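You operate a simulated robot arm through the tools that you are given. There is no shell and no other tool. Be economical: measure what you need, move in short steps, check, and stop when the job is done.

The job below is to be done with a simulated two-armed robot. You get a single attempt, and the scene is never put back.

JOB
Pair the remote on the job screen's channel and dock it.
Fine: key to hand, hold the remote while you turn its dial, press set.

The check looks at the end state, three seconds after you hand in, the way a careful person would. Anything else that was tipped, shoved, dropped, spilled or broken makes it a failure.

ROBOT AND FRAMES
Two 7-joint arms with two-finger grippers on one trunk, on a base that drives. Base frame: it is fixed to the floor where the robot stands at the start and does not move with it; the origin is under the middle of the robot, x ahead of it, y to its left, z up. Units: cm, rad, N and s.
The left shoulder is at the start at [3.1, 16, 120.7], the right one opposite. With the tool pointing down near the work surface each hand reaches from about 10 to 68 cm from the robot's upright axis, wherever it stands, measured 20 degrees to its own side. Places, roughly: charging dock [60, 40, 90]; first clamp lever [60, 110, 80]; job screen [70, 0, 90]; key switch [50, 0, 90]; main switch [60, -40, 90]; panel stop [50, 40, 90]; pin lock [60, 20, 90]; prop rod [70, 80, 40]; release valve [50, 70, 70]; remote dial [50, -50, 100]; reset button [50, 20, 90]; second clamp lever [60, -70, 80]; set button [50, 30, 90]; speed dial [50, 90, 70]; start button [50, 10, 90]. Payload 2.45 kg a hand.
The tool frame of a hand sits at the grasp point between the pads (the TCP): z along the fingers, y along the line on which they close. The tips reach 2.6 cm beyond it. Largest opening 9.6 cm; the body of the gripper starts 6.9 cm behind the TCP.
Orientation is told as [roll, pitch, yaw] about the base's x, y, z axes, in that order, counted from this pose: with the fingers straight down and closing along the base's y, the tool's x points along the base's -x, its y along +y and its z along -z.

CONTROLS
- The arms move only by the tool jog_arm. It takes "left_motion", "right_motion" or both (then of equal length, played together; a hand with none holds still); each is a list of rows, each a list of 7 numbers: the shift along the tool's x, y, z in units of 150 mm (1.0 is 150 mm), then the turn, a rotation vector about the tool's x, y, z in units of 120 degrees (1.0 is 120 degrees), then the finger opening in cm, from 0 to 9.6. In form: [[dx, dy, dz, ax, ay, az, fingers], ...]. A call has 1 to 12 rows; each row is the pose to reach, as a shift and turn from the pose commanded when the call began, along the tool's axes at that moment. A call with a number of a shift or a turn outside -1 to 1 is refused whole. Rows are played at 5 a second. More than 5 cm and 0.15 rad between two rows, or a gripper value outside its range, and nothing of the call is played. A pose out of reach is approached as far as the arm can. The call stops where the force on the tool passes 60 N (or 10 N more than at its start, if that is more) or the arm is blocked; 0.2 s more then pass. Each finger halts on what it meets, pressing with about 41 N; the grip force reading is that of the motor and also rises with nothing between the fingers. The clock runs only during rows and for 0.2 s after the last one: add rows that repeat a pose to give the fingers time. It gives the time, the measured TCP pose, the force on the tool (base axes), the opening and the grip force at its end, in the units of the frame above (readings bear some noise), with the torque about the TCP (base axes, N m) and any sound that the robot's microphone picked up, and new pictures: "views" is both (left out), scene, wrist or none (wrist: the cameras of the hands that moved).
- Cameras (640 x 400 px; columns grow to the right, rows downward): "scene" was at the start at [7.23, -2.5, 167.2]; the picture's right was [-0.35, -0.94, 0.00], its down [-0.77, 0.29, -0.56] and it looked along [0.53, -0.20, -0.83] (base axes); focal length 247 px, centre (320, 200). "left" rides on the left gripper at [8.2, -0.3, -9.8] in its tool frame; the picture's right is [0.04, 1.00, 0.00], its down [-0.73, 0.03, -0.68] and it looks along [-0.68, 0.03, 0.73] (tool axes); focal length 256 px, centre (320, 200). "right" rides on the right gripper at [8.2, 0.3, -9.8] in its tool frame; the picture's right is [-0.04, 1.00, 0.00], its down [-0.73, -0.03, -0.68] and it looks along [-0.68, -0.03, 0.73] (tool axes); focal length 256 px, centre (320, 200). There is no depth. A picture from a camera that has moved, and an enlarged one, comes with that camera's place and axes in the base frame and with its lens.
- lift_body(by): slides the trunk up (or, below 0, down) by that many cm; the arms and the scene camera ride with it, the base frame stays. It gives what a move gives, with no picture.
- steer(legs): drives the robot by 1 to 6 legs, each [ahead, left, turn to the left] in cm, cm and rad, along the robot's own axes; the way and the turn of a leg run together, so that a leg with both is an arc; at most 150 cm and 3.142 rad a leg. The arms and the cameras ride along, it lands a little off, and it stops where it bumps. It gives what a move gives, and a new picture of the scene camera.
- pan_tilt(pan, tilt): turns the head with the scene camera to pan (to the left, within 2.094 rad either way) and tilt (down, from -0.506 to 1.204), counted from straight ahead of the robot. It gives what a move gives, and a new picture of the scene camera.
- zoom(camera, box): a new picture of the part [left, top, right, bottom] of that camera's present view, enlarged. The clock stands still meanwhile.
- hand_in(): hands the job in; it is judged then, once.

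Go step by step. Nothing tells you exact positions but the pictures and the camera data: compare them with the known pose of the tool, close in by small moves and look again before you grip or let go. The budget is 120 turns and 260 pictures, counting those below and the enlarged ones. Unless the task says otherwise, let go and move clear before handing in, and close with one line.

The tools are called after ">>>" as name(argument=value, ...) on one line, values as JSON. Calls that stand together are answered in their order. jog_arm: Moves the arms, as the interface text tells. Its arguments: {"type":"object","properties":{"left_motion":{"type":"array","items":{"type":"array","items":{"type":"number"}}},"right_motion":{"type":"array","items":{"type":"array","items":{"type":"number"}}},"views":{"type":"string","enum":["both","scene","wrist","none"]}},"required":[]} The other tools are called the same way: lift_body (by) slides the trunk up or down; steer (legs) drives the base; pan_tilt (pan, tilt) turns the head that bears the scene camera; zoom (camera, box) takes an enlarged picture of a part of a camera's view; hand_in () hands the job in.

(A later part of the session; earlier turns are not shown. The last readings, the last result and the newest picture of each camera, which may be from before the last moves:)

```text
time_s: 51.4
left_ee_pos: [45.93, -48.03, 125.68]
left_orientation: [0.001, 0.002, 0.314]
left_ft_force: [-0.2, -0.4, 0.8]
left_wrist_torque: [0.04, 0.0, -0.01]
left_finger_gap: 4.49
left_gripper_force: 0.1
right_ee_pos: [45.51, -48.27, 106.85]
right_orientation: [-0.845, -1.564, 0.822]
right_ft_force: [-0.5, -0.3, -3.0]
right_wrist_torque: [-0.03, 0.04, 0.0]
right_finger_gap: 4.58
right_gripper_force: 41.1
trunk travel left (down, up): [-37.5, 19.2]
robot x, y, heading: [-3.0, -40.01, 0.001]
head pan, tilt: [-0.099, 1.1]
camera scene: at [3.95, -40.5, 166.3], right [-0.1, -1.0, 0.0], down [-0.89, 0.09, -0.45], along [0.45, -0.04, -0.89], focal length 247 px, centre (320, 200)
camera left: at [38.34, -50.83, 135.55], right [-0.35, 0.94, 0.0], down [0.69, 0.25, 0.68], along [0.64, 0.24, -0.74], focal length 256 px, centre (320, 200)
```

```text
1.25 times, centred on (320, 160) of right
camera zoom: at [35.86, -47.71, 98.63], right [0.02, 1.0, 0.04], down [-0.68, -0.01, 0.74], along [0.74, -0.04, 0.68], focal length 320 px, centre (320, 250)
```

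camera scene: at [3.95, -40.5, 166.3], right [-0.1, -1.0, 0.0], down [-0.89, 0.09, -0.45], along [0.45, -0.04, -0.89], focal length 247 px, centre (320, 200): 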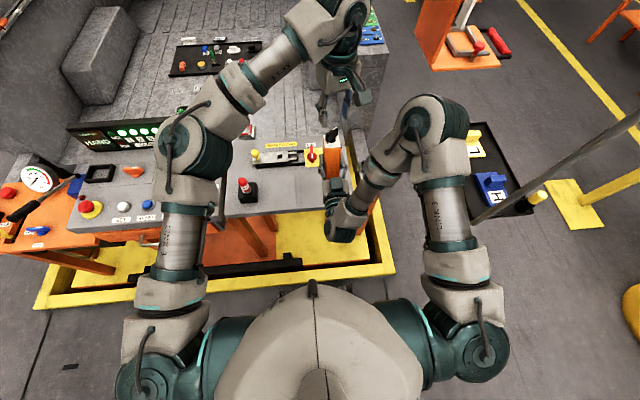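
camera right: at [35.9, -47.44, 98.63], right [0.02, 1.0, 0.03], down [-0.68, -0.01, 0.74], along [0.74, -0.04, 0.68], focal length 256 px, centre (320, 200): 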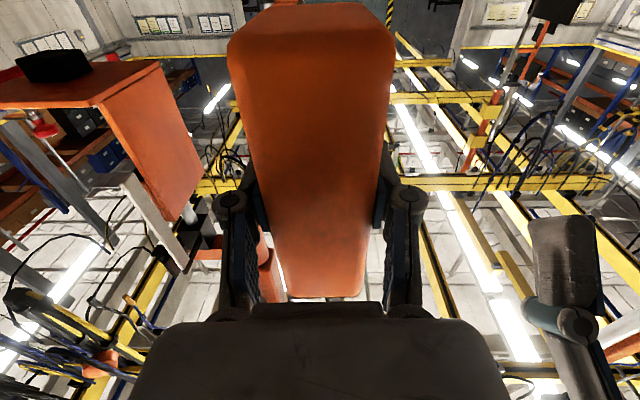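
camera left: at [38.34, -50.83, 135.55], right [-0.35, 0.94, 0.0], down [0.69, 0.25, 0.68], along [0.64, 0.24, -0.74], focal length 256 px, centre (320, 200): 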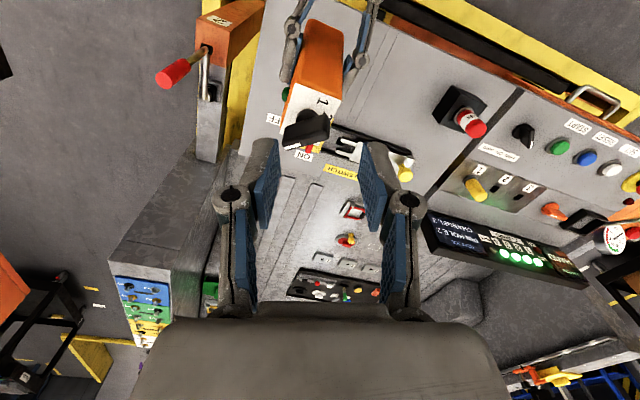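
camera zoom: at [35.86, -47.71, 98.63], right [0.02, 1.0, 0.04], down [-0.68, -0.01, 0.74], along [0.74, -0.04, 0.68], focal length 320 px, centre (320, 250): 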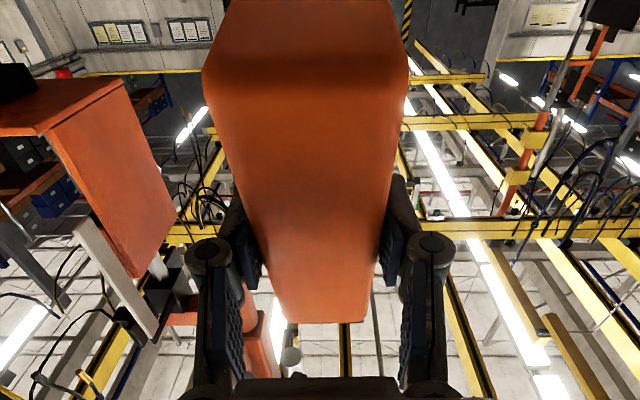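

The remote has tilted forward a little in the grip. Let me measure the tilt from the scene camera.

>>> zoom(camera="scene", box=[300, 120, 372, 180])

>>> zoom(camera="left", box=[270, 0, 370, 75])

```text
6.67 times, centred on (336, 150) of scene
camera zoom: at [3.95, -40.5, 166.3], right [-0.1, -1.0, 0.0], down [-0.89, 0.09, -0.45], along [0.45, -0.04, -0.89], focal length 1649 px, centre (213, 533)
```

zoom: 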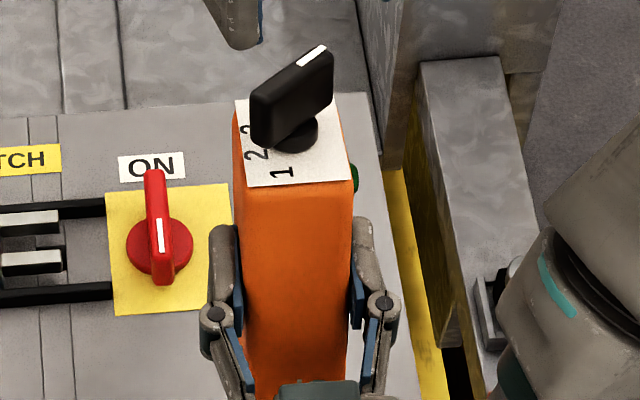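

```text
5.33 times, centred on (320, 38) of left
camera zoom: at [38.34, -50.83, 135.55], right [-0.35, 0.94, 0.0], down [0.69, 0.25, 0.68], along [0.64, 0.24, -0.74], focal length 1365 px, centre (320, 1067)
```

zoom: 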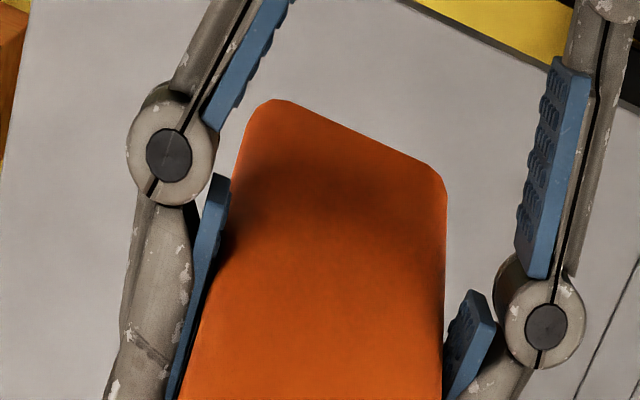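

The remote leans about 15–20° forward in the right hand. I'll set it down on the clear table spot; the table will square it up and support it for the turn. First forward 4 cm and down 11 cm, gently.

>>> jog_arm(right_motion=[[0.02, 0, 0.04, 0, 0, 0, 2], [0.06, 0, 0.1, 0, 0, 0, 2], [0.12, 0, 0.17, 0, 0, 0, 2], [0.19, 0, 0.23, 0, 0, 0, 2], [0.27, 0, 0.267, 0, 0, 0, 2], [0.35, 0, 0.267, 0, 0, 0, 2], [0.43, 0, 0.267, 0, 0, 0, 2], [0.51, 0, 0.267, 0, 0, 0, 2], [0.59, 0, 0.267, 0, 0, 0, 2], [0.66, 0, 0.267, 0, 0, 0, 2], [0.71, 0, 0.267, 0, 0, 0, 2], [0.733, 0, 0.267, 0, 0, 0, 2]])

>>> zoom(camera="left", box=[240, 0, 400, 160])

```text
time_s: 54.0
left_ee_pos: [45.91, -48.1, 125.87]
left_orientation: [0.002, 0.003, 0.317]
left_ft_force: [0.0, 0.2, -0.5]
left_wrist_torque: [-0.01, 0.04, -0.01]
left_finger_gap: 4.5
left_gripper_force: 0.3
right_ee_pos: [48.04, -43.71, 100.77]
right_orientation: [-0.764, -1.562, 0.738]
right_ft_force: [-0.8, 0.1, -2.3]
right_wrist_torque: [-0.01, 0.07, 0.0]
right_finger_gap: 4.55
right_gripper_force: 41.1
right hand out of reach, approached as far as the arm can: row 1, 2, 3, 4, 5, 6, 7, 8, 9, 10, 11, 12
trunk travel left (down, up): [-37.5, 19.2]
robot x, y, heading: [-2.77, -39.82, 0.003]
head pan, tilt: [-0.099, 1.1]
camera scene: at [3.98, -40.43, 166.3], right [-0.1, -1.0, 0.0], down [-0.89, 0.09, -0.45], along [0.45, -0.04, -0.89], focal length 247 px, centre (320, 200)
camera right: at [38.26, -43.17, 92.6], right [0.02, 1.0, 0.04], down [-0.68, -0.01, 0.74], along [0.74, -0.04, 0.67], focal length 256 px, centre (320, 200)
```

scene: 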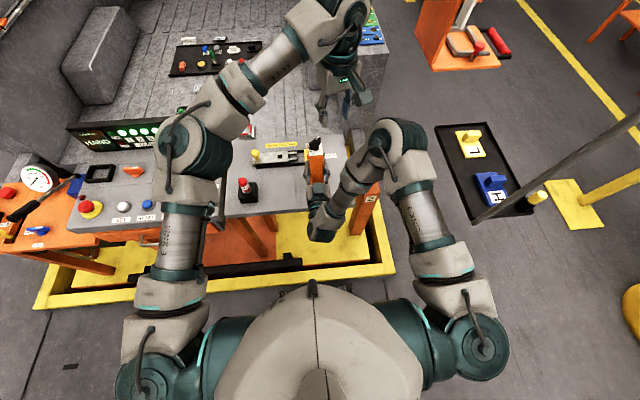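
right: 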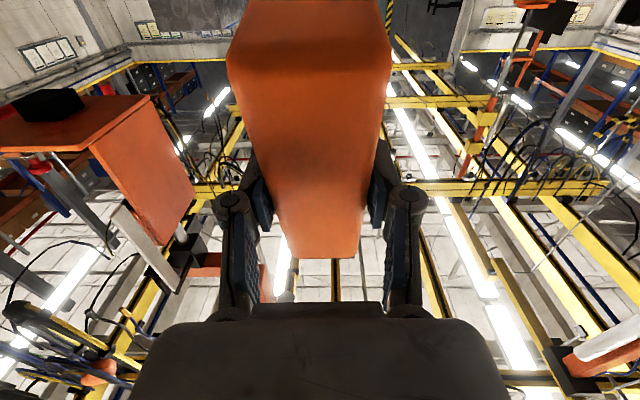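

```text
2.50 times, centred on (320, 80) of left
camera zoom: at [38.35, -50.79, 135.56], right [-0.35, 0.94, 0.0], down [0.69, 0.26, 0.68], along [0.63, 0.24, -0.74], focal length 640 px, centre (320, 500)
```

zoom: 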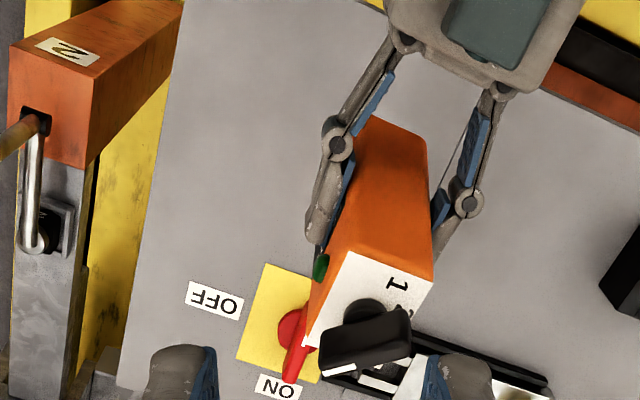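

The arm cannot reach lower with this tilt, so I lower the trunk instead, keeping both hands as they are.

>>> lift_body(by=-6)

>>> zoom(camera="left", box=[240, 0, 400, 160])

>>> zoom(camera="scene", box=[270, 110, 390, 210])

```text
time_s: 55.0
left_ee_pos: [45.93, -48.09, 119.79]
left_orientation: [-0.001, 0.001, 0.316]
left_ft_force: [-0.2, -0.4, 0.6]
left_wrist_torque: [-0.06, -0.04, 0.01]
left_finger_gap: 4.5
left_gripper_force: 0.0
right_ee_pos: [47.86, -43.47, 94.88]
right_orientation: [-1.466, -1.565, 1.448]
right_ft_force: [0.1, -0.2, -4.2]
right_wrist_torque: [0.01, 0.04, 0.03]
right_finger_gap: 4.54
right_gripper_force: 41.0
trunk travel left (down, up): [-31.5, 25.2]
robot x, y, heading: [-2.73, -39.71, 0.001]
head pan, tilt: [-0.099, 1.1]
```

```text
2.50 times, centred on (320, 80) of left
camera zoom: at [38.26, -50.79, 129.7], right [-0.35, 0.94, 0.0], down [0.69, 0.26, 0.68], along [0.64, 0.24, -0.73], focal length 640 px, centre (320, 500)
```

zoom: 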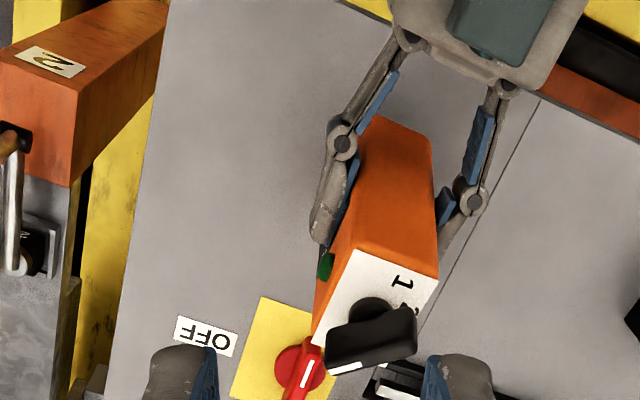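

```text
4.00 times, centred on (330, 160) of scene
camera zoom: at [6.17, -40.41, 160.3], right [-0.1, -1.0, 0.0], down [-0.89, 0.09, -0.45], along [0.45, -0.04, -0.89], focal length 990 px, centre (280, 360)
```

zoom: 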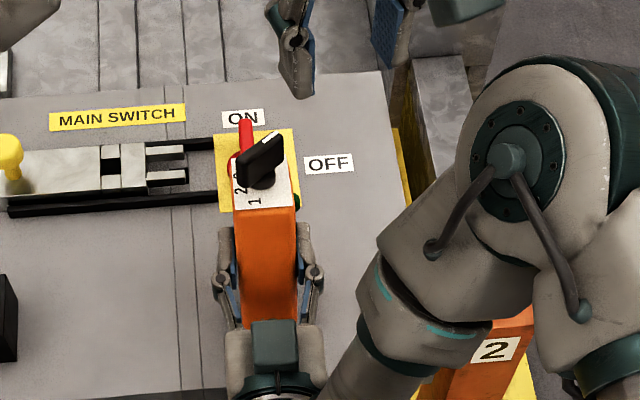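

Clear of the main switch. I lower in 1 cm steps watching the force.

>>> lift_body(by=-1)

>>> lift_body(by=-0.7)

```text
time_s: 55.6
left_ee_pos: [45.94, -47.95, 118.91]
left_orientation: [0.001, 0.001, 0.317]
left_ft_force: [0.6, -0.4, 0.3]
left_wrist_torque: [0.02, -0.01, -0.01]
left_finger_gap: 4.48
left_gripper_force: 0.1
right_ee_pos: [47.87, -43.58, 93.98]
right_orientation: [-2.229, -1.565, 2.207]
right_ft_force: [1.1, 0.8, 9.9]
right_wrist_torque: [0.25, -0.51, -0.06]
right_finger_gap: 4.53
right_gripper_force: 40.8
trunk travel left (down, up): [-30.5, 26.2]
robot x, y, heading: [-2.96, -39.87, 0.002]
head pan, tilt: [-0.099, 1.1]
```

```text
time_s: 56.1
left_ee_pos: [45.61, -48.05, 118.25]
left_orientation: [-0.001, -0.002, 0.315]
left_ft_force: [-0.3, -0.1, 0.0]
left_wrist_torque: [0.02, -0.01, 0.01]
left_finger_gap: 4.53
left_gripper_force: 0.0
right_ee_pos: [47.66, -43.58, 93.52]
right_orientation: [-2.704, -1.562, 2.685]
right_ft_force: [-3.4, -1.1, 33.1]
right_wrist_torque: [0.1, -0.89, 0.07]
right_finger_gap: 4.55
right_gripper_force: 40.7
trunk travel left (down, up): [-29.8, 26.9]
robot x, y, heading: [-2.98, -39.82, 0.002]
head pan, tilt: [-0.099, 1.1]
```

It is standing on its bottom edge under 33 N. I open the fingers slightly so that it settles flat, then look.

>>> jog_arm(right_motion=[[0, 0, 0, 0, 0, 0, 4.7], [0, 0, 0, 0, 0, 0, 5.0], [0, 0, 0, 0, 0, 0, 5.4], [0, 0, 0, 0, 0, 0, 5.4]])

>>> zoom(camera="left", box=[240, 0, 400, 160])

>>> zoom(camera="scene", box=[290, 120, 362, 180])

```text
time_s: 57.1
left_ee_pos: [45.94, -47.98, 118.03]
left_orientation: [0.001, 0.002, 0.315]
left_ft_force: [-1.1, 0.1, -0.2]
left_wrist_torque: [0.02, 0.01, 0.03]
left_finger_gap: 4.47
left_gripper_force: 0.0
right_ee_pos: [47.8, -43.48, 93.08]
right_orientation: [-1.224, -1.566, 1.204]
right_ft_force: [0.6, -0.4, 0.3]
right_wrist_torque: [0.01, 0.0, 0.02]
right_finger_gap: 5.41
right_gripper_force: 0.0
trunk travel left (down, up): [-29.8, 26.9]
robot x, y, heading: [-2.96, -40.01, 0.003]
head pan, tilt: [-0.099, 1.1]
camera scene: at [7.04, -40.42, 158.57], right [-0.1, -1.0, 0.0], down [-0.89, 0.09, -0.45], along [0.45, -0.04, -0.89], focal length 247 px, centre (320, 200)
camera right: at [38.14, -43.05, 84.87], right [0.02, 1.0, 0.03], down [-0.68, -0.01, 0.73], along [0.73, -0.04, 0.68], focal length 256 px, centre (320, 200)
```

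scene: 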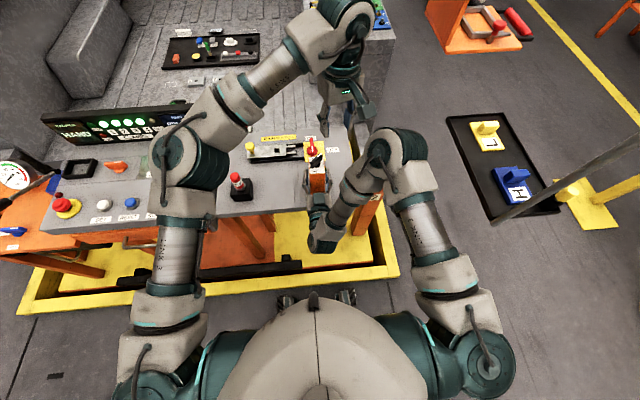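
right: 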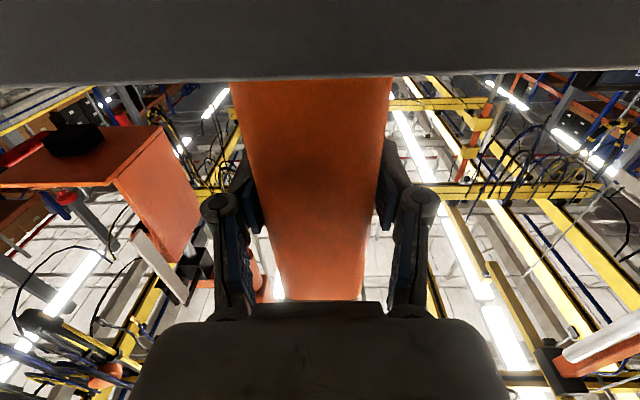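

```text
2.50 times, centred on (320, 80) of left
camera zoom: at [38.31, -50.81, 127.9], right [-0.35, 0.94, 0.0], down [0.69, 0.26, 0.68], along [0.64, 0.24, -0.74], focal length 640 px, centre (320, 500)
```

zoom: 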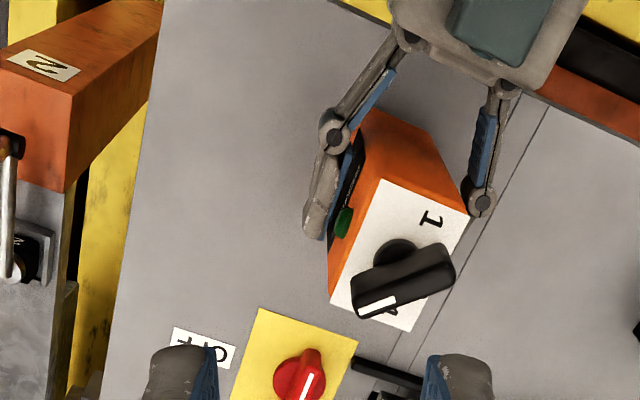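

```text
6.67 times, centred on (326, 150) of scene
camera zoom: at [7.04, -40.42, 158.57], right [-0.1, -1.0, 0.0], down [-0.89, 0.09, -0.45], along [0.45, -0.04, -0.89], focal length 1649 px, centre (280, 533)
```

zoom: 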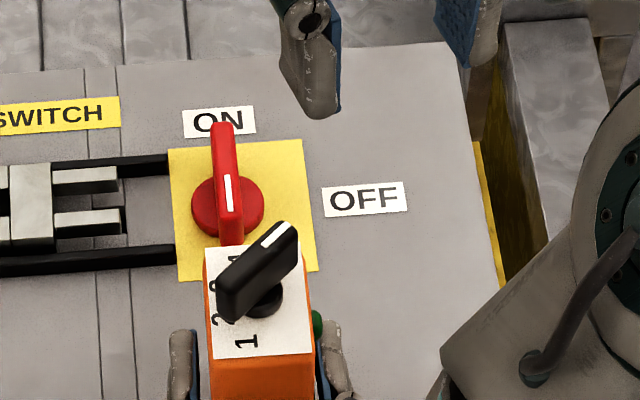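

It now stands flat, dial axis near (48.1, -43.5), pointer at about -43°. I close the right hand gently to hold it, and move the left hand over the dial at the matching angle.

>>> jog_arm(right_motion=[[0, 0, 0, 0, 0, 0, 5.1], [0, 0, 0, 0, 0, 0, 4.9], [0, 0, 0, 0, 0, 0, 4.7], [0, 0, 0, 0, 0, 0, 4.5], [0, 0, 0, 0, 0, 0, 4.3], [0, 0, 0, 0, 0, 0, 4.0], [0, 0, 0, 0, 0, 0, 3], [0, 0, 0, 0, 0, 0, 2]], views="none")

>>> jog_arm(left_motion=[[-0.03, 0.05, 0, 0, 0, 0.06, 5], [-0.06, 0.1, 0, 0, 0, 0.12, 5], [-0.09, 0.15, 0, 0, 0, 0.18, 5], [-0.12, 0.2, 0, 0, 0, 0.24, 5], [-0.15, 0.25, 0, 0, 0, 0.3, 5], [-0.18, 0.28, 0, 0, 0, 0.36, 5], [-0.21, 0.28, 0, 0, 0, 0.42, 5], [-0.23, 0.28, 0, 0, 0, 0.48, 5], [-0.23, 0.28, 0, 0, 0, 0.505, 5]])

```text
time_s: 58.9
left_ee_pos: [45.98, -48.03, 118.07]
left_orientation: [0.002, 0.003, 0.315]
left_ft_force: [0.2, 0.3, 0.0]
left_wrist_torque: [-0.03, 0.0, 0.02]
left_finger_gap: 4.51
left_gripper_force: 0.1
right_ee_pos: [47.82, -43.57, 92.98]
right_orientation: [-1.281, -1.565, 1.263]
right_ft_force: [-1.2, -1.0, 0.8]
right_wrist_torque: [0.04, 0.03, -0.02]
right_finger_gap: 4.56
right_gripper_force: 41.0
trunk travel left (down, up): [-29.8, 26.9]
robot x, y, heading: [-2.91, -39.87, -0.0]
head pan, tilt: [-0.099, 1.1]
```

```text
time_s: 60.9
left_ee_pos: [48.06, -42.97, 118.0]
left_orientation: [0.0, 0.001, -0.743]
left_ft_force: [-0.6, 0.3, 0.0]
left_wrist_torque: [0.02, 0.02, 0.03]
left_finger_gap: 4.99
left_gripper_force: 0.0
right_ee_pos: [47.96, -43.49, 93.08]
right_orientation: [-1.294, -1.566, 1.275]
right_ft_force: [0.0, -0.5, 2.2]
right_wrist_torque: [0.06, -0.06, 0.0]
right_finger_gap: 4.52
right_gripper_force: 41.2
trunk travel left (down, up): [-29.8, 26.9]
robot x, y, heading: [-3.04, -39.91, 0.004]
head pan, tilt: [-0.099, 1.1]
camera scene: at [7.02, -40.4, 158.58], right [-0.1, -1.0, 0.0], down [-0.89, 0.09, -0.45], along [0.45, -0.04, -0.89], focal length 247 px, centre (320, 200)
camera left: at [41.81, -37.64, 127.87], right [0.65, 0.76, 0.0], down [0.56, -0.48, 0.68], along [0.52, -0.44, -0.74], focal length 256 px, centre (320, 200)
```

scene: 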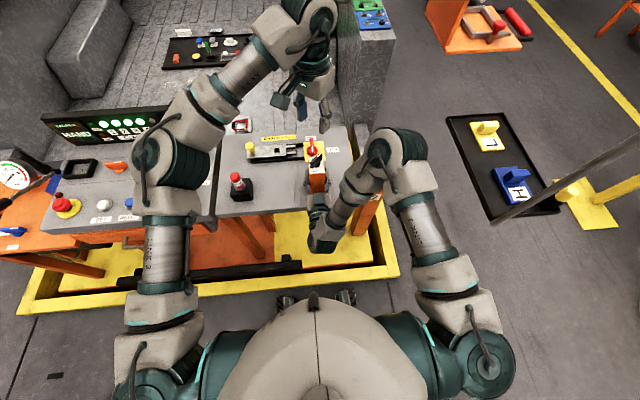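
left: 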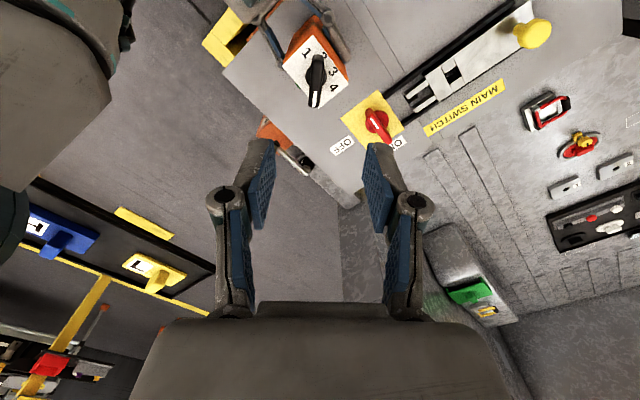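

>>> jog_arm(left_motion=[[-0.02, -0.02, 0.2, 0, 0, 0, 5], [-0.023, -0.025, 0.4, 0, 0, 0, 5], [-0.023, -0.025, 0.533, 0, 0, 0, 5], [-0.023, -0.025, 0.533, 0, 0, 0, 5]], views="wrist")

>>> zoom(camera="left", box=[260, 40, 380, 160])

```text
time_s: 61.9
left_ee_pos: [47.71, -43.36, 109.97]
left_orientation: [-0.001, 0.001, -0.742]
left_ft_force: [0.0, -0.4, 0.5]
left_wrist_torque: [-0.02, 0.0, 0.01]
left_finger_gap: 4.99
left_gripper_force: 0.0
right_ee_pos: [47.93, -43.45, 93.01]
right_orientation: [-1.302, -1.564, 1.285]
right_ft_force: [0.3, -0.1, 2.2]
right_wrist_torque: [0.06, -0.08, 0.01]
right_finger_gap: 4.56
right_gripper_force: 41.2
trunk travel left (down, up): [-29.8, 26.9]
robot x, y, heading: [-3.1, -40.22, 0.004]
head pan, tilt: [-0.099, 1.1]
camera left: at [41.59, -38.15, 119.8], right [0.65, 0.76, 0.0], down [0.56, -0.47, 0.68], along [0.52, -0.44, -0.74], focal length 256 px, centre (320, 200)
```

left: 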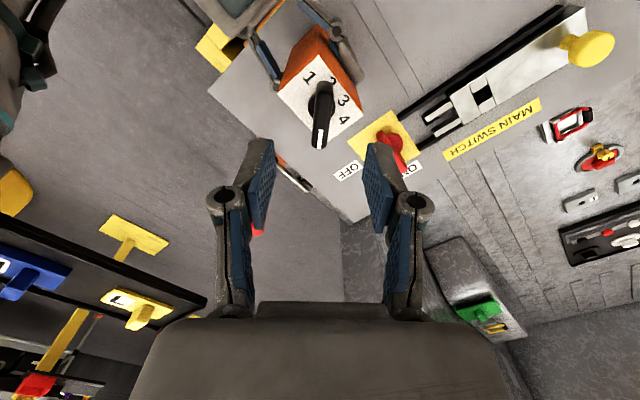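

```text
3.33 times, centred on (320, 100) of left
camera zoom: at [41.59, -38.15, 119.8], right [0.65, 0.76, 0.0], down [0.56, -0.47, 0.68], along [0.52, -0.44, -0.74], focal length 853 px, centre (320, 533)
```

zoom: 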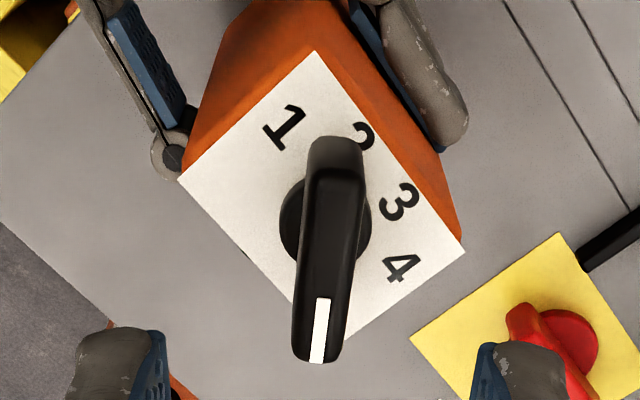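

The digits are now clear: 3 lies at about +68°, pointer at about -46°, axis (48.2, -43.6). I lower onto the knob and close to a light clearance, so that turning does not drag the remote.

>>> jog_arm(left_motion=[[-0.035, 0.01, 0.16, 0, 0, 0.015, 4.5], [-0.035, 0.01, 0.33, 0, 0, 0.03, 4], [-0.035, 0.01, 0.485, 0, 0, 0.03, 4], [-0.035, 0.01, 0.485, 0, 0, 0.03, 4], [-0.035, 0.01, 0.485, 0, 0, 0.03, 2.5], [-0.035, 0.01, 0.485, 0, 0, 0.03, 1.6], [-0.035, 0.01, 0.485, 0, 0, 0.03, 1.6]], views="wrist")

>>> zoom(camera="left", box=[240, 60, 400, 240])

```text
time_s: 63.5
left_ee_pos: [48.31, -43.71, 102.57]
left_orientation: [-0.004, 0.0, -0.807]
left_ft_force: [-12.1, -6.6, -0.3]
left_wrist_torque: [-0.41, 0.2, 0.06]
left_finger_gap: 2.07
left_gripper_force: 41.5
right_ee_pos: [47.86, -43.41, 93.1]
right_orientation: [-1.271, -1.567, 1.252]
right_ft_force: [11.9, 6.7, 1.7]
right_wrist_torque: [-0.3, 0.92, -0.03]
right_finger_gap: 4.56
right_gripper_force: 40.8
trunk travel left (down, up): [-29.8, 26.9]
robot x, y, heading: [-2.82, -39.74, 0.003]
head pan, tilt: [-0.099, 1.1]
camera left: at [42.46, -37.99, 112.55], right [0.69, 0.72, 0.0], down [0.53, -0.51, 0.68], along [0.49, -0.47, -0.74], focal length 256 px, centre (320, 200)
```

left: 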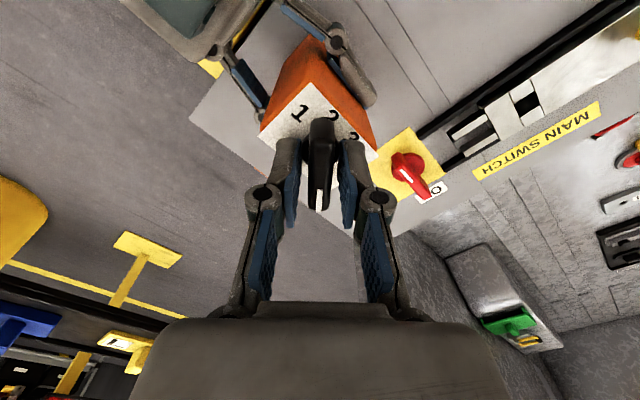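

```text
2.22 times, centred on (320, 150) of left
camera zoom: at [42.46, -37.99, 112.55], right [0.69, 0.72, 0.0], down [0.53, -0.51, 0.68], along [0.49, -0.47, -0.74], focal length 569 px, centre (320, 311)
```

zoom: 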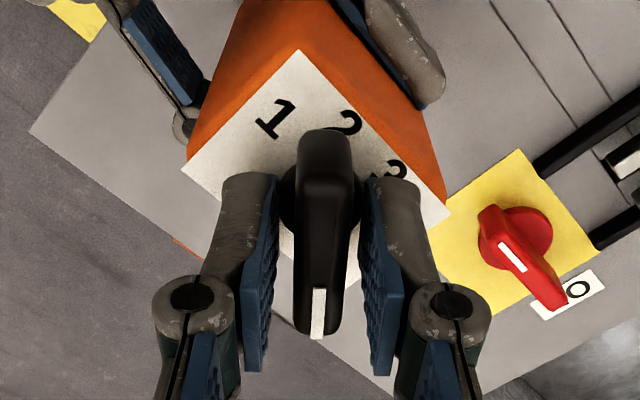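

The tips closed on the round stem (2.1 cm), so I am slightly too low. I open, rise 0.8 cm and close again with clearance.

>>> jog_arm(left_motion=[[0, 0, 0, 0, 0, 0, 3], [0, 0, -0.025, 0, 0, 0, 3.2], [0, 0, -0.055, 0, 0, 0, 3.2], [0, 0, -0.055, 0, 0, 0, 2.2], [0, 0, -0.055, 0, 0, 0, 1.6], [0, 0, -0.055, 0, 0, 0, 1.5], [0, 0, -0.055, 0, 0, 0, 1.5]], views="wrist")

```text
time_s: 65.1
left_ee_pos: [48.42, -43.79, 103.56]
left_orientation: [0.0, 0.001, -0.805]
left_ft_force: [-0.6, 0.0, -0.3]
left_wrist_torque: [-0.04, 0.01, -0.02]
left_finger_gap: 1.53
left_gripper_force: 0.0
right_ee_pos: [47.97, -43.6, 93.11]
right_orientation: [-1.301, -1.567, 1.282]
right_ft_force: [-1.0, 0.4, 2.9]
right_wrist_torque: [0.0, -0.08, 0.0]
right_finger_gap: 4.56
right_gripper_force: 40.8
trunk travel left (down, up): [-29.8, 26.9]
robot x, y, heading: [-2.96, -40.0, 0.001]
head pan, tilt: [-0.099, 1.1]
camera left: at [42.53, -37.99, 113.39], right [0.69, 0.72, 0.0], down [0.53, -0.51, 0.68], along [0.49, -0.47, -0.74], focal length 256 px, centre (320, 200)
```

left: 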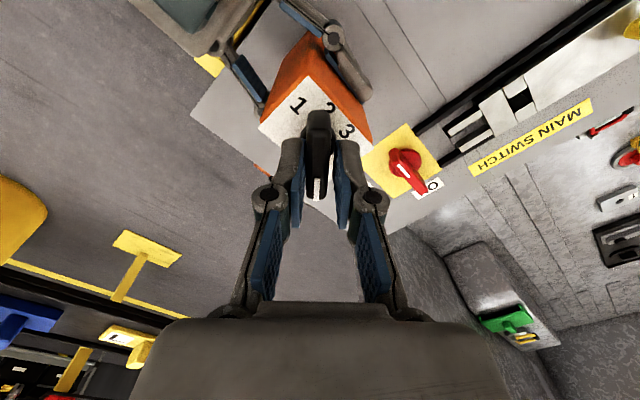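

Clearance is good, no side force. I turn 60° first and check.

>>> jog_arm(left_motion=[[0.014, 0, 0, 0, 0, -0.05, 1.5], [0.014, 0, 0, 0, 0, -0.1, 1.5], [0.014, 0, 0, 0, 0, -0.15, 1.5], [0.014, 0, 0, 0, 0, -0.2, 1.5], [0.014, 0, 0, 0, 0, -0.25, 1.5], [0.014, 0, 0, 0, 0, -0.3, 1.5], [0.014, 0, 0, 0, 0, -0.35, 1.5], [0.014, 0, 0, 0, 0, -0.4, 1.5], [0.014, 0, 0, 0, 0, -0.45, 1.5], [0.014, 0, 0, 0, 0, -0.5, 1.5], [0.014, 0, 0, 0, 0, -0.5, 1.5]])

>>> zoom(camera="left", box=[240, 60, 400, 240])

```text
time_s: 67.5
left_ee_pos: [48.2, -43.48, 103.53]
left_orientation: [0.002, 0.002, 0.243]
left_ft_force: [1.3, 0.2, 3.8]
left_wrist_torque: [-0.06, 0.08, -2.49]
left_finger_gap: 2.8
left_gripper_force: 41.3
right_ee_pos: [48.0, -43.53, 93.01]
right_orientation: [-1.25, -1.565, 1.233]
right_ft_force: [1.9, -1.7, 1.6]
right_wrist_torque: [0.19, -0.15, 2.37]
right_finger_gap: 4.59
right_gripper_force: 40.8
trunk travel left (down, up): [-29.8, 26.9]
robot x, y, heading: [-2.72, -40.04, 0.003]
head pan, tilt: [-0.099, 1.1]
camera scene: at [7.0, -40.38, 158.58], right [-0.1, -1.0, 0.0], down [-0.89, 0.09, -0.45], along [0.45, -0.04, -0.89], focal length 247 px, centre (320, 200)
camera left: at [40.36, -45.76, 113.43], right [-0.28, 0.96, 0.0], down [0.71, 0.2, 0.68], along [0.65, 0.19, -0.74], focal length 256 px, centre (320, 200)
```

scene: 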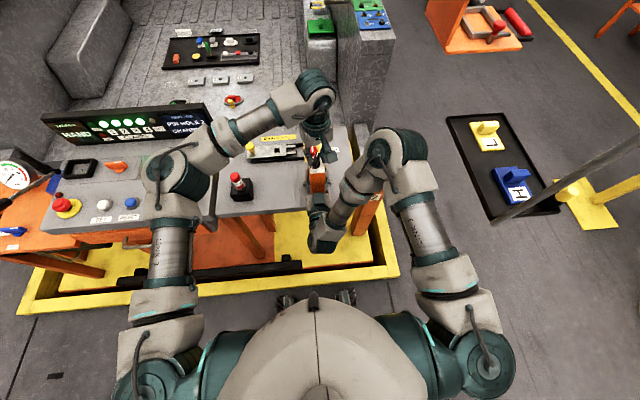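
left: 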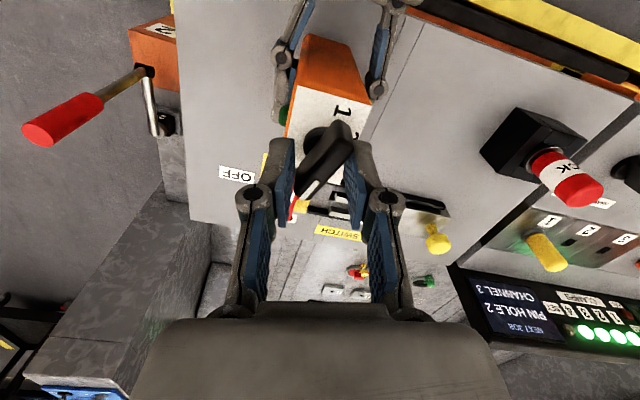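

```text
2.22 times, centred on (320, 150) of left
camera zoom: at [40.36, -45.76, 113.43], right [-0.28, 0.96, 0.0], down [0.71, 0.2, 0.68], along [0.65, 0.19, -0.74], focal length 569 px, centre (320, 311)
```

zoom: 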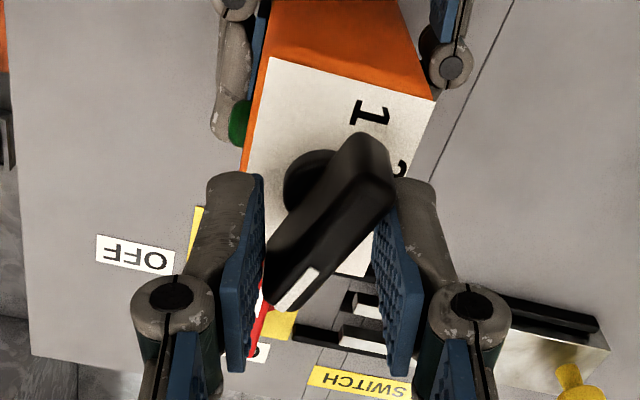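

The knob came only to -22°, exactly where it began, and stopped hard there (2.5 Nm): that is an end stop, so the dial turns clockwise from 1 toward 4. I turn the hand back clockwise and feel how the knob follows.

>>> jog_arm(left_motion=[[0, 0, 0, 0, 0, 0.056, 1.5], [0, 0, 0, 0, 0, 0.112, 1.5], [0, 0, 0, 0, 0, 0.168, 1.5], [0, 0, 0, 0, 0, 0.224, 1.5], [0, 0, 0, 0, 0, 0.28, 1.5], [0, 0, 0, 0, 0, 0.336, 1.5], [0, 0, 0, 0, 0, 0.392, 1.5], [0, 0, 0, 0, 0, 0.448, 1.5], [0, 0, 0, 0, 0, 0.504, 1.5], [0, 0, 0, 0, 0, 0.56, 1.5], [0, 0, 0, 0, 0, 0.616, 1.5], [0, 0, 0, 0, 0, 0.675, 1.5]], views="wrist")

>>> zoom(camera="left", box=[240, 60, 400, 240])

```text
time_s: 70.1
left_ee_pos: [48.27, -43.46, 103.48]
left_orientation: [0.0, 0.001, -1.05]
left_ft_force: [-4.3, -3.5, 3.0]
left_wrist_torque: [-0.07, 0.18, 0.12]
left_finger_gap: 1.87
left_gripper_force: 2.6
left hand out of reach, approached as far as the arm can: row 12
right_ee_pos: [47.89, -43.39, 93.17]
right_orientation: [-1.301, -1.566, 1.282]
right_ft_force: [3.8, 4.3, 0.5]
right_wrist_torque: [-0.11, 0.22, -0.01]
right_finger_gap: 4.55
right_gripper_force: 41.1
trunk travel left (down, up): [-29.8, 26.9]
robot x, y, heading: [-3.41, -39.98, 0.002]
head pan, tilt: [-0.099, 1.1]
camera left: at [43.89, -36.53, 113.43], right [0.85, 0.53, 0.0], down [0.39, -0.62, 0.68], along [0.36, -0.57, -0.74], focal length 256 px, centre (320, 200)
```

left: 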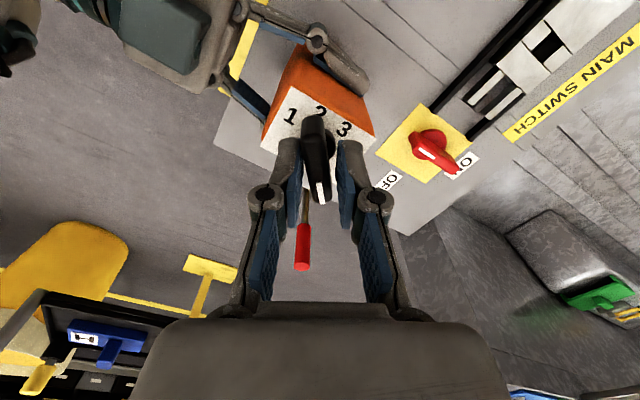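

```text
2.22 times, centred on (320, 150) of left
camera zoom: at [43.89, -36.53, 113.43], right [0.85, 0.53, 0.0], down [0.39, -0.62, 0.68], along [0.36, -0.57, -0.74], focal length 569 px, centre (320, 311)
```

zoom: 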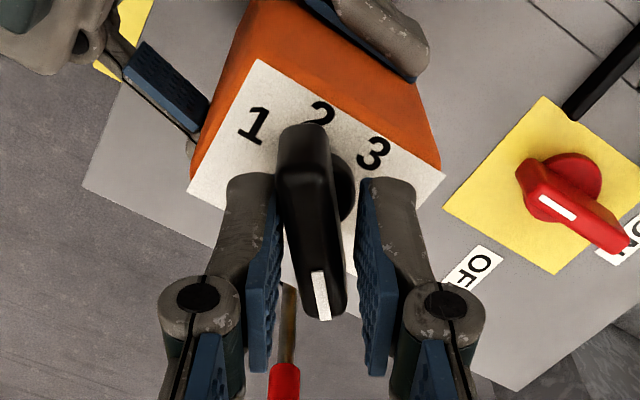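

Clockwise the knob follows freely with almost no torque, so the unmarked end is the one that ran from 1 toward 2. My wrist is at its limit, so I open, rise, and swing the hand round by 180° to grip the bar from the other side.

>>> jog_arm(left_motion=[[0, 0, 0, 0, 0, 0, 3], [0, 0, -0.15, 0, 0, 0, 4], [0, 0, -0.4, 0, 0, -0.065, 4.5], [0, 0, -0.4, 0, 0, -0.13, 4.5], [0, 0, -0.4, 0, 0, -0.2, 4.5], [0, 0, -0.4, 0, 0, -0.27, 4.5], [0, 0, -0.4, 0, 0, -0.34, 4.5], [0, 0, -0.4, 0, 0, -0.41, 4.5], [0, 0, -0.4, 0, 0, -0.48, 4.5], [0, 0, -0.4, 0, 0, -0.55, 4.5], [0, 0, -0.4, 0, 0, -0.62, 4.5], [0, 0, -0.4, 0, 0, -0.69, 4.5]], views="none")

>>> jog_arm(left_motion=[[0, 0, 0, 0, 0, -0.07, 4.5], [0, 0, 0, 0, 0, -0.14, 4.5], [0, 0, 0, 0, 0, -0.21, 4.5], [0, 0, 0, 0, 0, -0.28, 4.5], [0, 0, 0, 0, 0, -0.35, 4.5], [0, 0, 0, 0, 0, -0.42, 4.5], [0, 0, 0, 0, 0, -0.49, 4.5], [0, 0, 0, 0, 0, -0.56, 4.5], [0, 0, 0, 0, 0, -0.63, 4.5], [0, 0, 0, 0, 0, -0.7, 4.5], [0, 0, 0, 0, 0, -0.77, 4.5], [0, 0, 0, 0, 0, -0.84, 4.5]])

```text
time_s: 72.7
left_ee_pos: [48.26, -43.6, 109.67]
left_orientation: [0.002, 0.002, 0.4]
left_ft_force: [-0.2, 0.0, -0.5]
left_wrist_torque: [-0.01, -0.02, 0.0]
left_finger_gap: 4.5
left_gripper_force: 0.0
right_ee_pos: [47.92, -43.46, 93.21]
right_orientation: [-1.294, -1.565, 1.276]
right_ft_force: [-1.2, -0.7, 0.4]
right_wrist_torque: [0.04, -0.04, -0.01]
right_finger_gap: 4.56
right_gripper_force: 41.0
trunk travel left (down, up): [-29.8, 26.9]
robot x, y, heading: [-3.06, -39.86, 0.006]
head pan, tilt: [-0.099, 1.1]
```

```text
time_s: 75.3
left_ee_pos: [48.25, -43.49, 109.63]
left_orientation: [0.001, -0.004, 2.158]
left_ft_force: [1.0, 0.4, 0.6]
left_wrist_torque: [0.0, -0.01, -0.01]
left_finger_gap: 4.52
left_gripper_force: 0.1
right_ee_pos: [47.86, -43.37, 93.04]
right_orientation: [-1.284, -1.566, 1.264]
right_ft_force: [-0.4, 0.0, 2.0]
right_wrist_torque: [0.06, -0.06, -0.02]
right_finger_gap: 4.56
right_gripper_force: 41.1
trunk travel left (down, up): [-29.8, 26.9]
robot x, y, heading: [-2.97, -39.78, 0.002]
head pan, tilt: [-0.099, 1.1]
camera scene: at [7.04, -40.37, 158.57], right [-0.1, -1.0, 0.0], down [-0.89, 0.09, -0.45], along [0.45, -0.04, -0.89], focal length 247 px, centre (320, 200)
camera left: at [53.07, -50.02, 119.4], right [-0.81, -0.59, 0.0], down [-0.43, 0.59, 0.68], along [-0.4, 0.55, -0.73], focal length 256 px, centre (320, 200)
```

scene: 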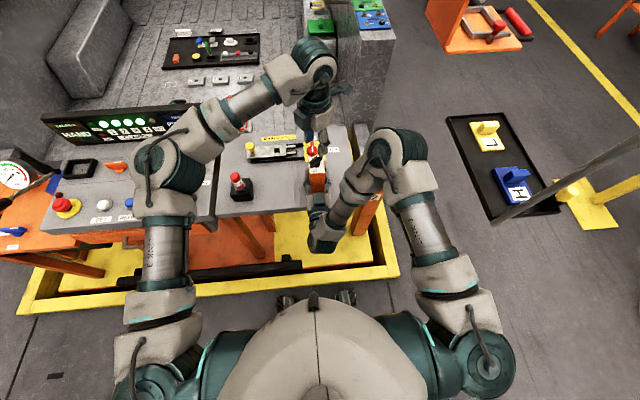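
left: 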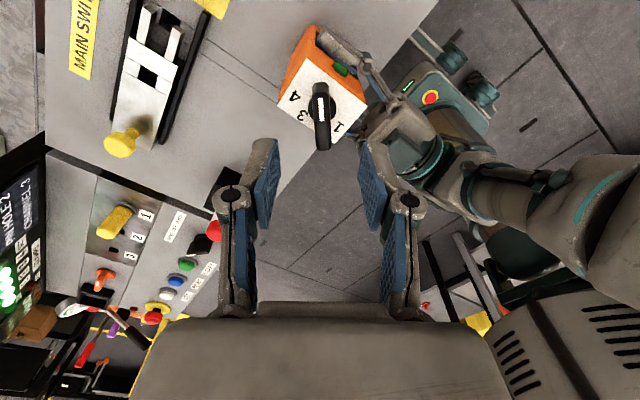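

>>> zoom(camera="left", box=[260, 20, 380, 160])

```text
2.86 times, centred on (320, 90) of left
camera zoom: at [53.07, -50.02, 119.4], right [-0.81, -0.59, 0.0], down [-0.43, 0.59, 0.68], along [-0.4, 0.55, -0.73], focal length 731 px, centre (320, 514)
```

zoom: 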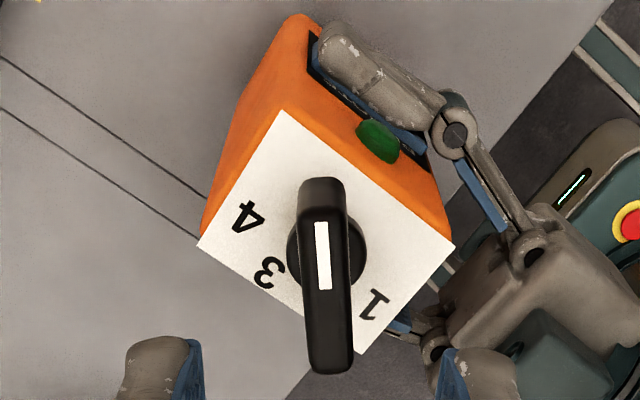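

The bar lines up. I lower, close with clearance and turn clockwise about 55°.

>>> jog_arm(left_motion=[[0, 0, 0.15, 0, 0, 0, 4.5], [0, 0, 0.3, 0, 0, 0, 4], [0, 0, 0.409, 0, 0, 0, 4], [0, 0, 0.409, 0, 0, 0, 2.5], [0, 0, 0.409, 0, 0, 0, 1.5], [0, 0, 0.409, 0, 0, 0, 1.4], [0, 0, 0.409, 0, 0, 0, 1.4]], views="wrist")

```text
time_s: 76.9
left_ee_pos: [48.24, -43.45, 103.22]
left_orientation: [0.002, 0.0, 2.158]
left_ft_force: [-5.0, -0.6, 0.4]
left_wrist_torque: [0.01, 0.12, 0.02]
left_finger_gap: 1.71
left_gripper_force: 1.7
right_ee_pos: [47.86, -43.52, 93.12]
right_orientation: [-1.288, -1.566, 1.272]
right_ft_force: [3.9, 0.5, 0.3]
right_wrist_torque: [-0.04, 0.29, -0.03]
right_finger_gap: 4.53
right_gripper_force: 40.9
trunk travel left (down, up): [-29.8, 26.9]
robot x, y, heading: [-3.24, -39.94, 0.006]
head pan, tilt: [-0.099, 1.1]
camera left: at [53.06, -50.03, 113.22], right [-0.81, -0.59, 0.0], down [-0.43, 0.59, 0.68], along [-0.4, 0.55, -0.73], focal length 256 px, centre (320, 200)
```

left: 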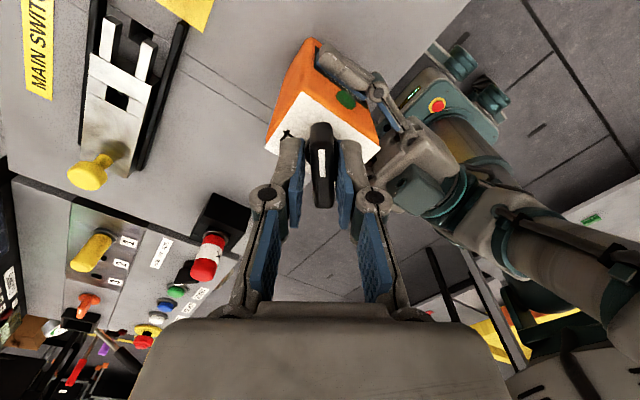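

>>> jog_arm(left_motion=[[0, 0, 0, 0, 0, 0.05, 1.5], [0, 0, 0, 0, 0, 0.1, 1.5], [0, 0, 0, 0, 0, 0.15, 1.5], [0, 0, 0, 0, 0, 0.2, 1.5], [0, 0, 0, 0, 0, 0.25, 1.5], [0, 0, 0, 0, 0, 0.3, 1.5], [0, 0, 0, 0, 0, 0.35, 1.5], [0, 0, 0, 0, 0, 0.4, 1.5], [0, 0, 0, 0, 0, 0.45, 1.5], [0, 0, 0, 0, 0, 0.49, 1.5], [0, 0, 0, 0, 0, 0.49, 1.5]], views="wrist")

>>> zoom(camera="left", box=[240, 60, 400, 240])

```text
time_s: 79.3
left_ee_pos: [48.28, -43.37, 103.43]
left_orientation: [0.002, 0.001, 1.129]
left_ft_force: [-1.9, 0.6, 0.6]
left_wrist_torque: [0.04, 0.05, 0.03]
left_finger_gap: 1.71
left_gripper_force: 1.6
right_ee_pos: [47.96, -43.45, 92.98]
right_orientation: [-1.32, -1.566, 1.303]
right_ft_force: [2.9, 1.0, 2.1]
right_wrist_torque: [0.23, 0.05, 0.01]
right_finger_gap: 4.51
right_gripper_force: 40.9
trunk travel left (down, up): [-29.8, 26.9]
robot x, y, heading: [-3.01, -39.89, 0.003]
head pan, tilt: [-0.099, 1.1]
camera left: at [45.13, -50.84, 113.27], right [-0.92, 0.39, 0.0], down [0.29, 0.68, 0.68], along [0.26, 0.63, -0.73], focal length 256 px, centre (320, 200)
```

left: 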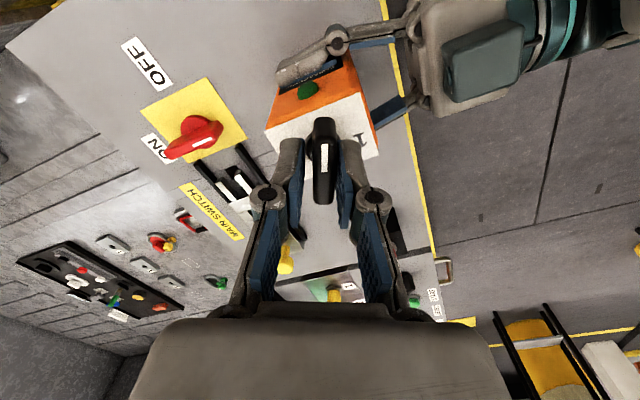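

```text
2.22 times, centred on (320, 150) of left
camera zoom: at [45.13, -50.84, 113.27], right [-0.92, 0.39, 0.0], down [0.29, 0.68, 0.68], along [0.26, 0.63, -0.73], focal length 569 px, centre (320, 311)
```

zoom: 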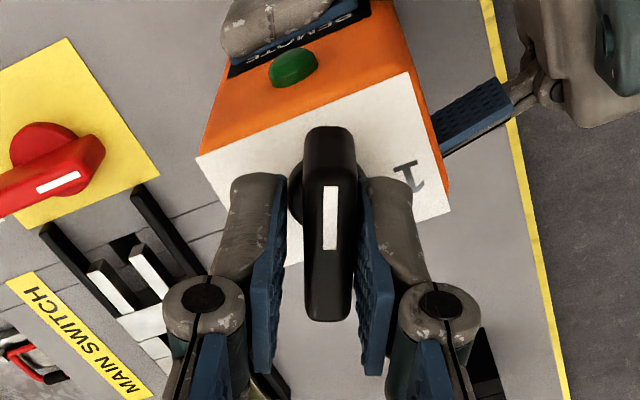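

The knob followed. I open, rise and look where it points.

>>> jog_arm(left_motion=[[0, 0, 0, 0, 0, 0, 3], [0, 0, 0, 0, 0, 0, 4], [0, 0, -0.2, 0, 0, 0, 4.5], [0, 0, -0.45, 0, 0, 0, 4.5], [0, 0, -0.6, 0, 0, 0, 4.5], [0, 0, -0.6, 0, 0, 0, 4.5]], views="wrist")

>>> zoom(camera="left", box=[250, 20, 390, 140])

>>> zoom(camera="scene", box=[290, 120, 362, 180])

```text
time_s: 80.7
left_ee_pos: [48.18, -43.45, 112.37]
left_orientation: [0.002, 0.002, 1.13]
left_ft_force: [0.7, 0.3, 0.0]
left_wrist_torque: [-0.01, -0.01, 0.03]
left_finger_gap: 4.51
left_gripper_force: 0.1
right_ee_pos: [47.87, -43.45, 93.2]
right_orientation: [-1.277, -1.565, 1.256]
right_ft_force: [-1.2, 0.3, 2.2]
right_wrist_torque: [0.1, -0.06, 0.03]
right_finger_gap: 4.52
right_gripper_force: 41.3
trunk travel left (down, up): [-29.8, 26.9]
robot x, y, heading: [-2.77, -39.7, 0.004]
head pan, tilt: [-0.099, 1.1]
camera left: at [45.09, -50.93, 122.26], right [-0.92, 0.39, 0.0], down [0.29, 0.68, 0.68], along [0.26, 0.63, -0.73], focal length 256 px, centre (320, 200)
```

left: 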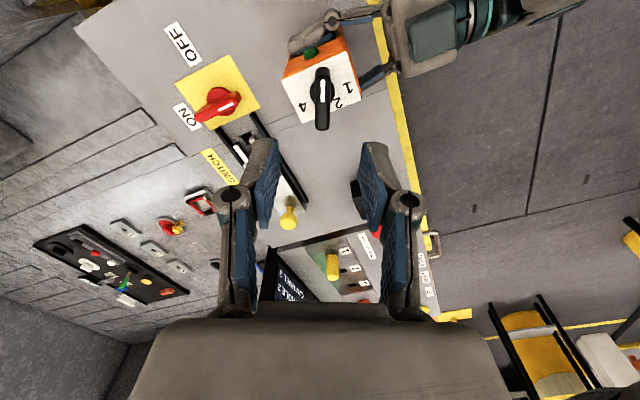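

```text
3.33 times, centred on (320, 80) of left
camera zoom: at [45.09, -50.93, 122.26], right [-0.92, 0.39, 0.0], down [0.29, 0.68, 0.68], along [0.26, 0.63, -0.73], focal length 853 px, centre (320, 600)
```

zoom: 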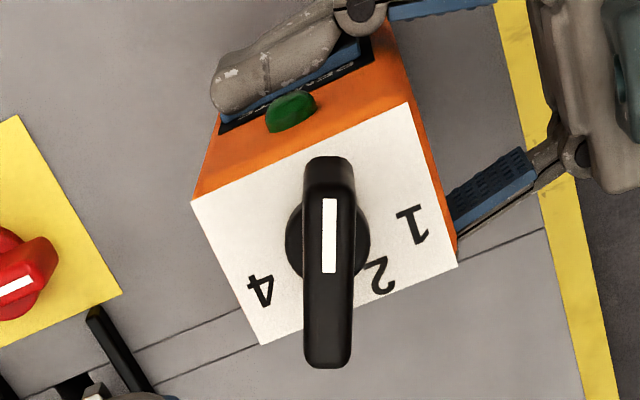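

```text
6.67 times, centred on (326, 150) of scene
camera zoom: at [7.01, -40.36, 158.57], right [-0.1, -1.0, 0.0], down [-0.89, 0.09, -0.45], along [0.45, -0.04, -0.89], focal length 1649 px, centre (280, 533)
```

zoom: 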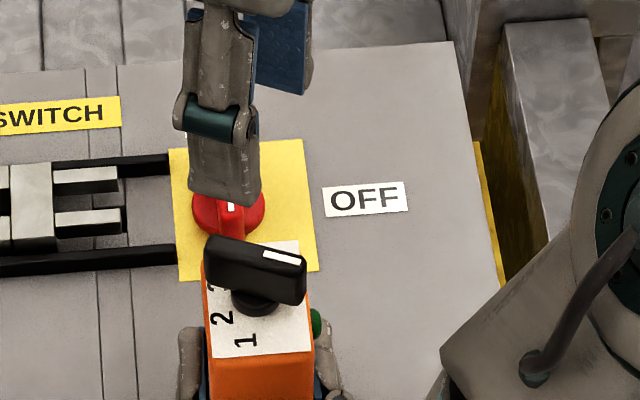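

The knob's long end is now on 3 (68°). Next the left hand turns to grip the remote's sides from above for docking; first I rotate and come down part way.

>>> jog_arm(left_motion=[[0, 0, 0, 0, 0, -0.06, 6], [0, 0, 0.1, 0, 0, -0.12, 8], [0, 0, 0.2, 0, 0, -0.18, 8.4], [0, 0, 0.35, 0, 0, -0.227, 8.4], [0, 0, 0.5, 0, 0, -0.227, 8.4], [0, 0, 0.5, 0, 0, -0.227, 8.4]], views="wrist")

```text
time_s: 82.1
left_ee_pos: [48.17, -43.45, 104.96]
left_orientation: [0.003, -0.001, 1.609]
left_ft_force: [0.1, 0.6, 0.6]
left_wrist_torque: [0.01, -0.01, -0.03]
left_finger_gap: 8.4
left_gripper_force: 0.1
right_ee_pos: [47.9, -43.5, 93.03]
right_orientation: [-1.288, -1.565, 1.27]
right_ft_force: [0.4, -0.2, -0.4]
right_wrist_torque: [0.07, -0.09, 0.05]
right_finger_gap: 4.52
right_gripper_force: 40.9
trunk travel left (down, up): [-29.8, 26.9]
robot x, y, heading: [-3.44, -40.01, 0.003]
head pan, tilt: [-0.099, 1.1]
camera left: at [48.85, -51.51, 114.9], right [-1.0, -0.08, 0.0], down [-0.05, 0.73, 0.68], along [-0.05, 0.68, -0.73], focal length 256 px, centre (320, 200)
```

left: 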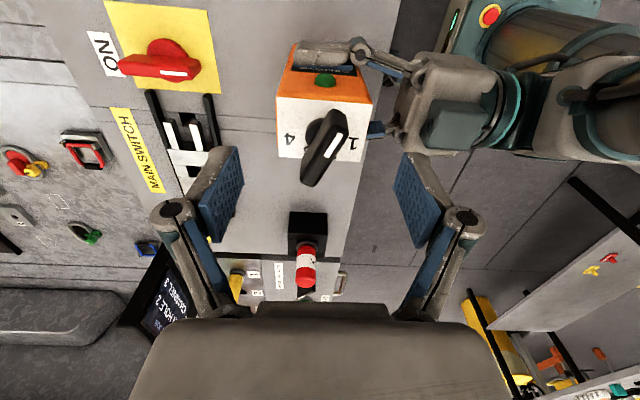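

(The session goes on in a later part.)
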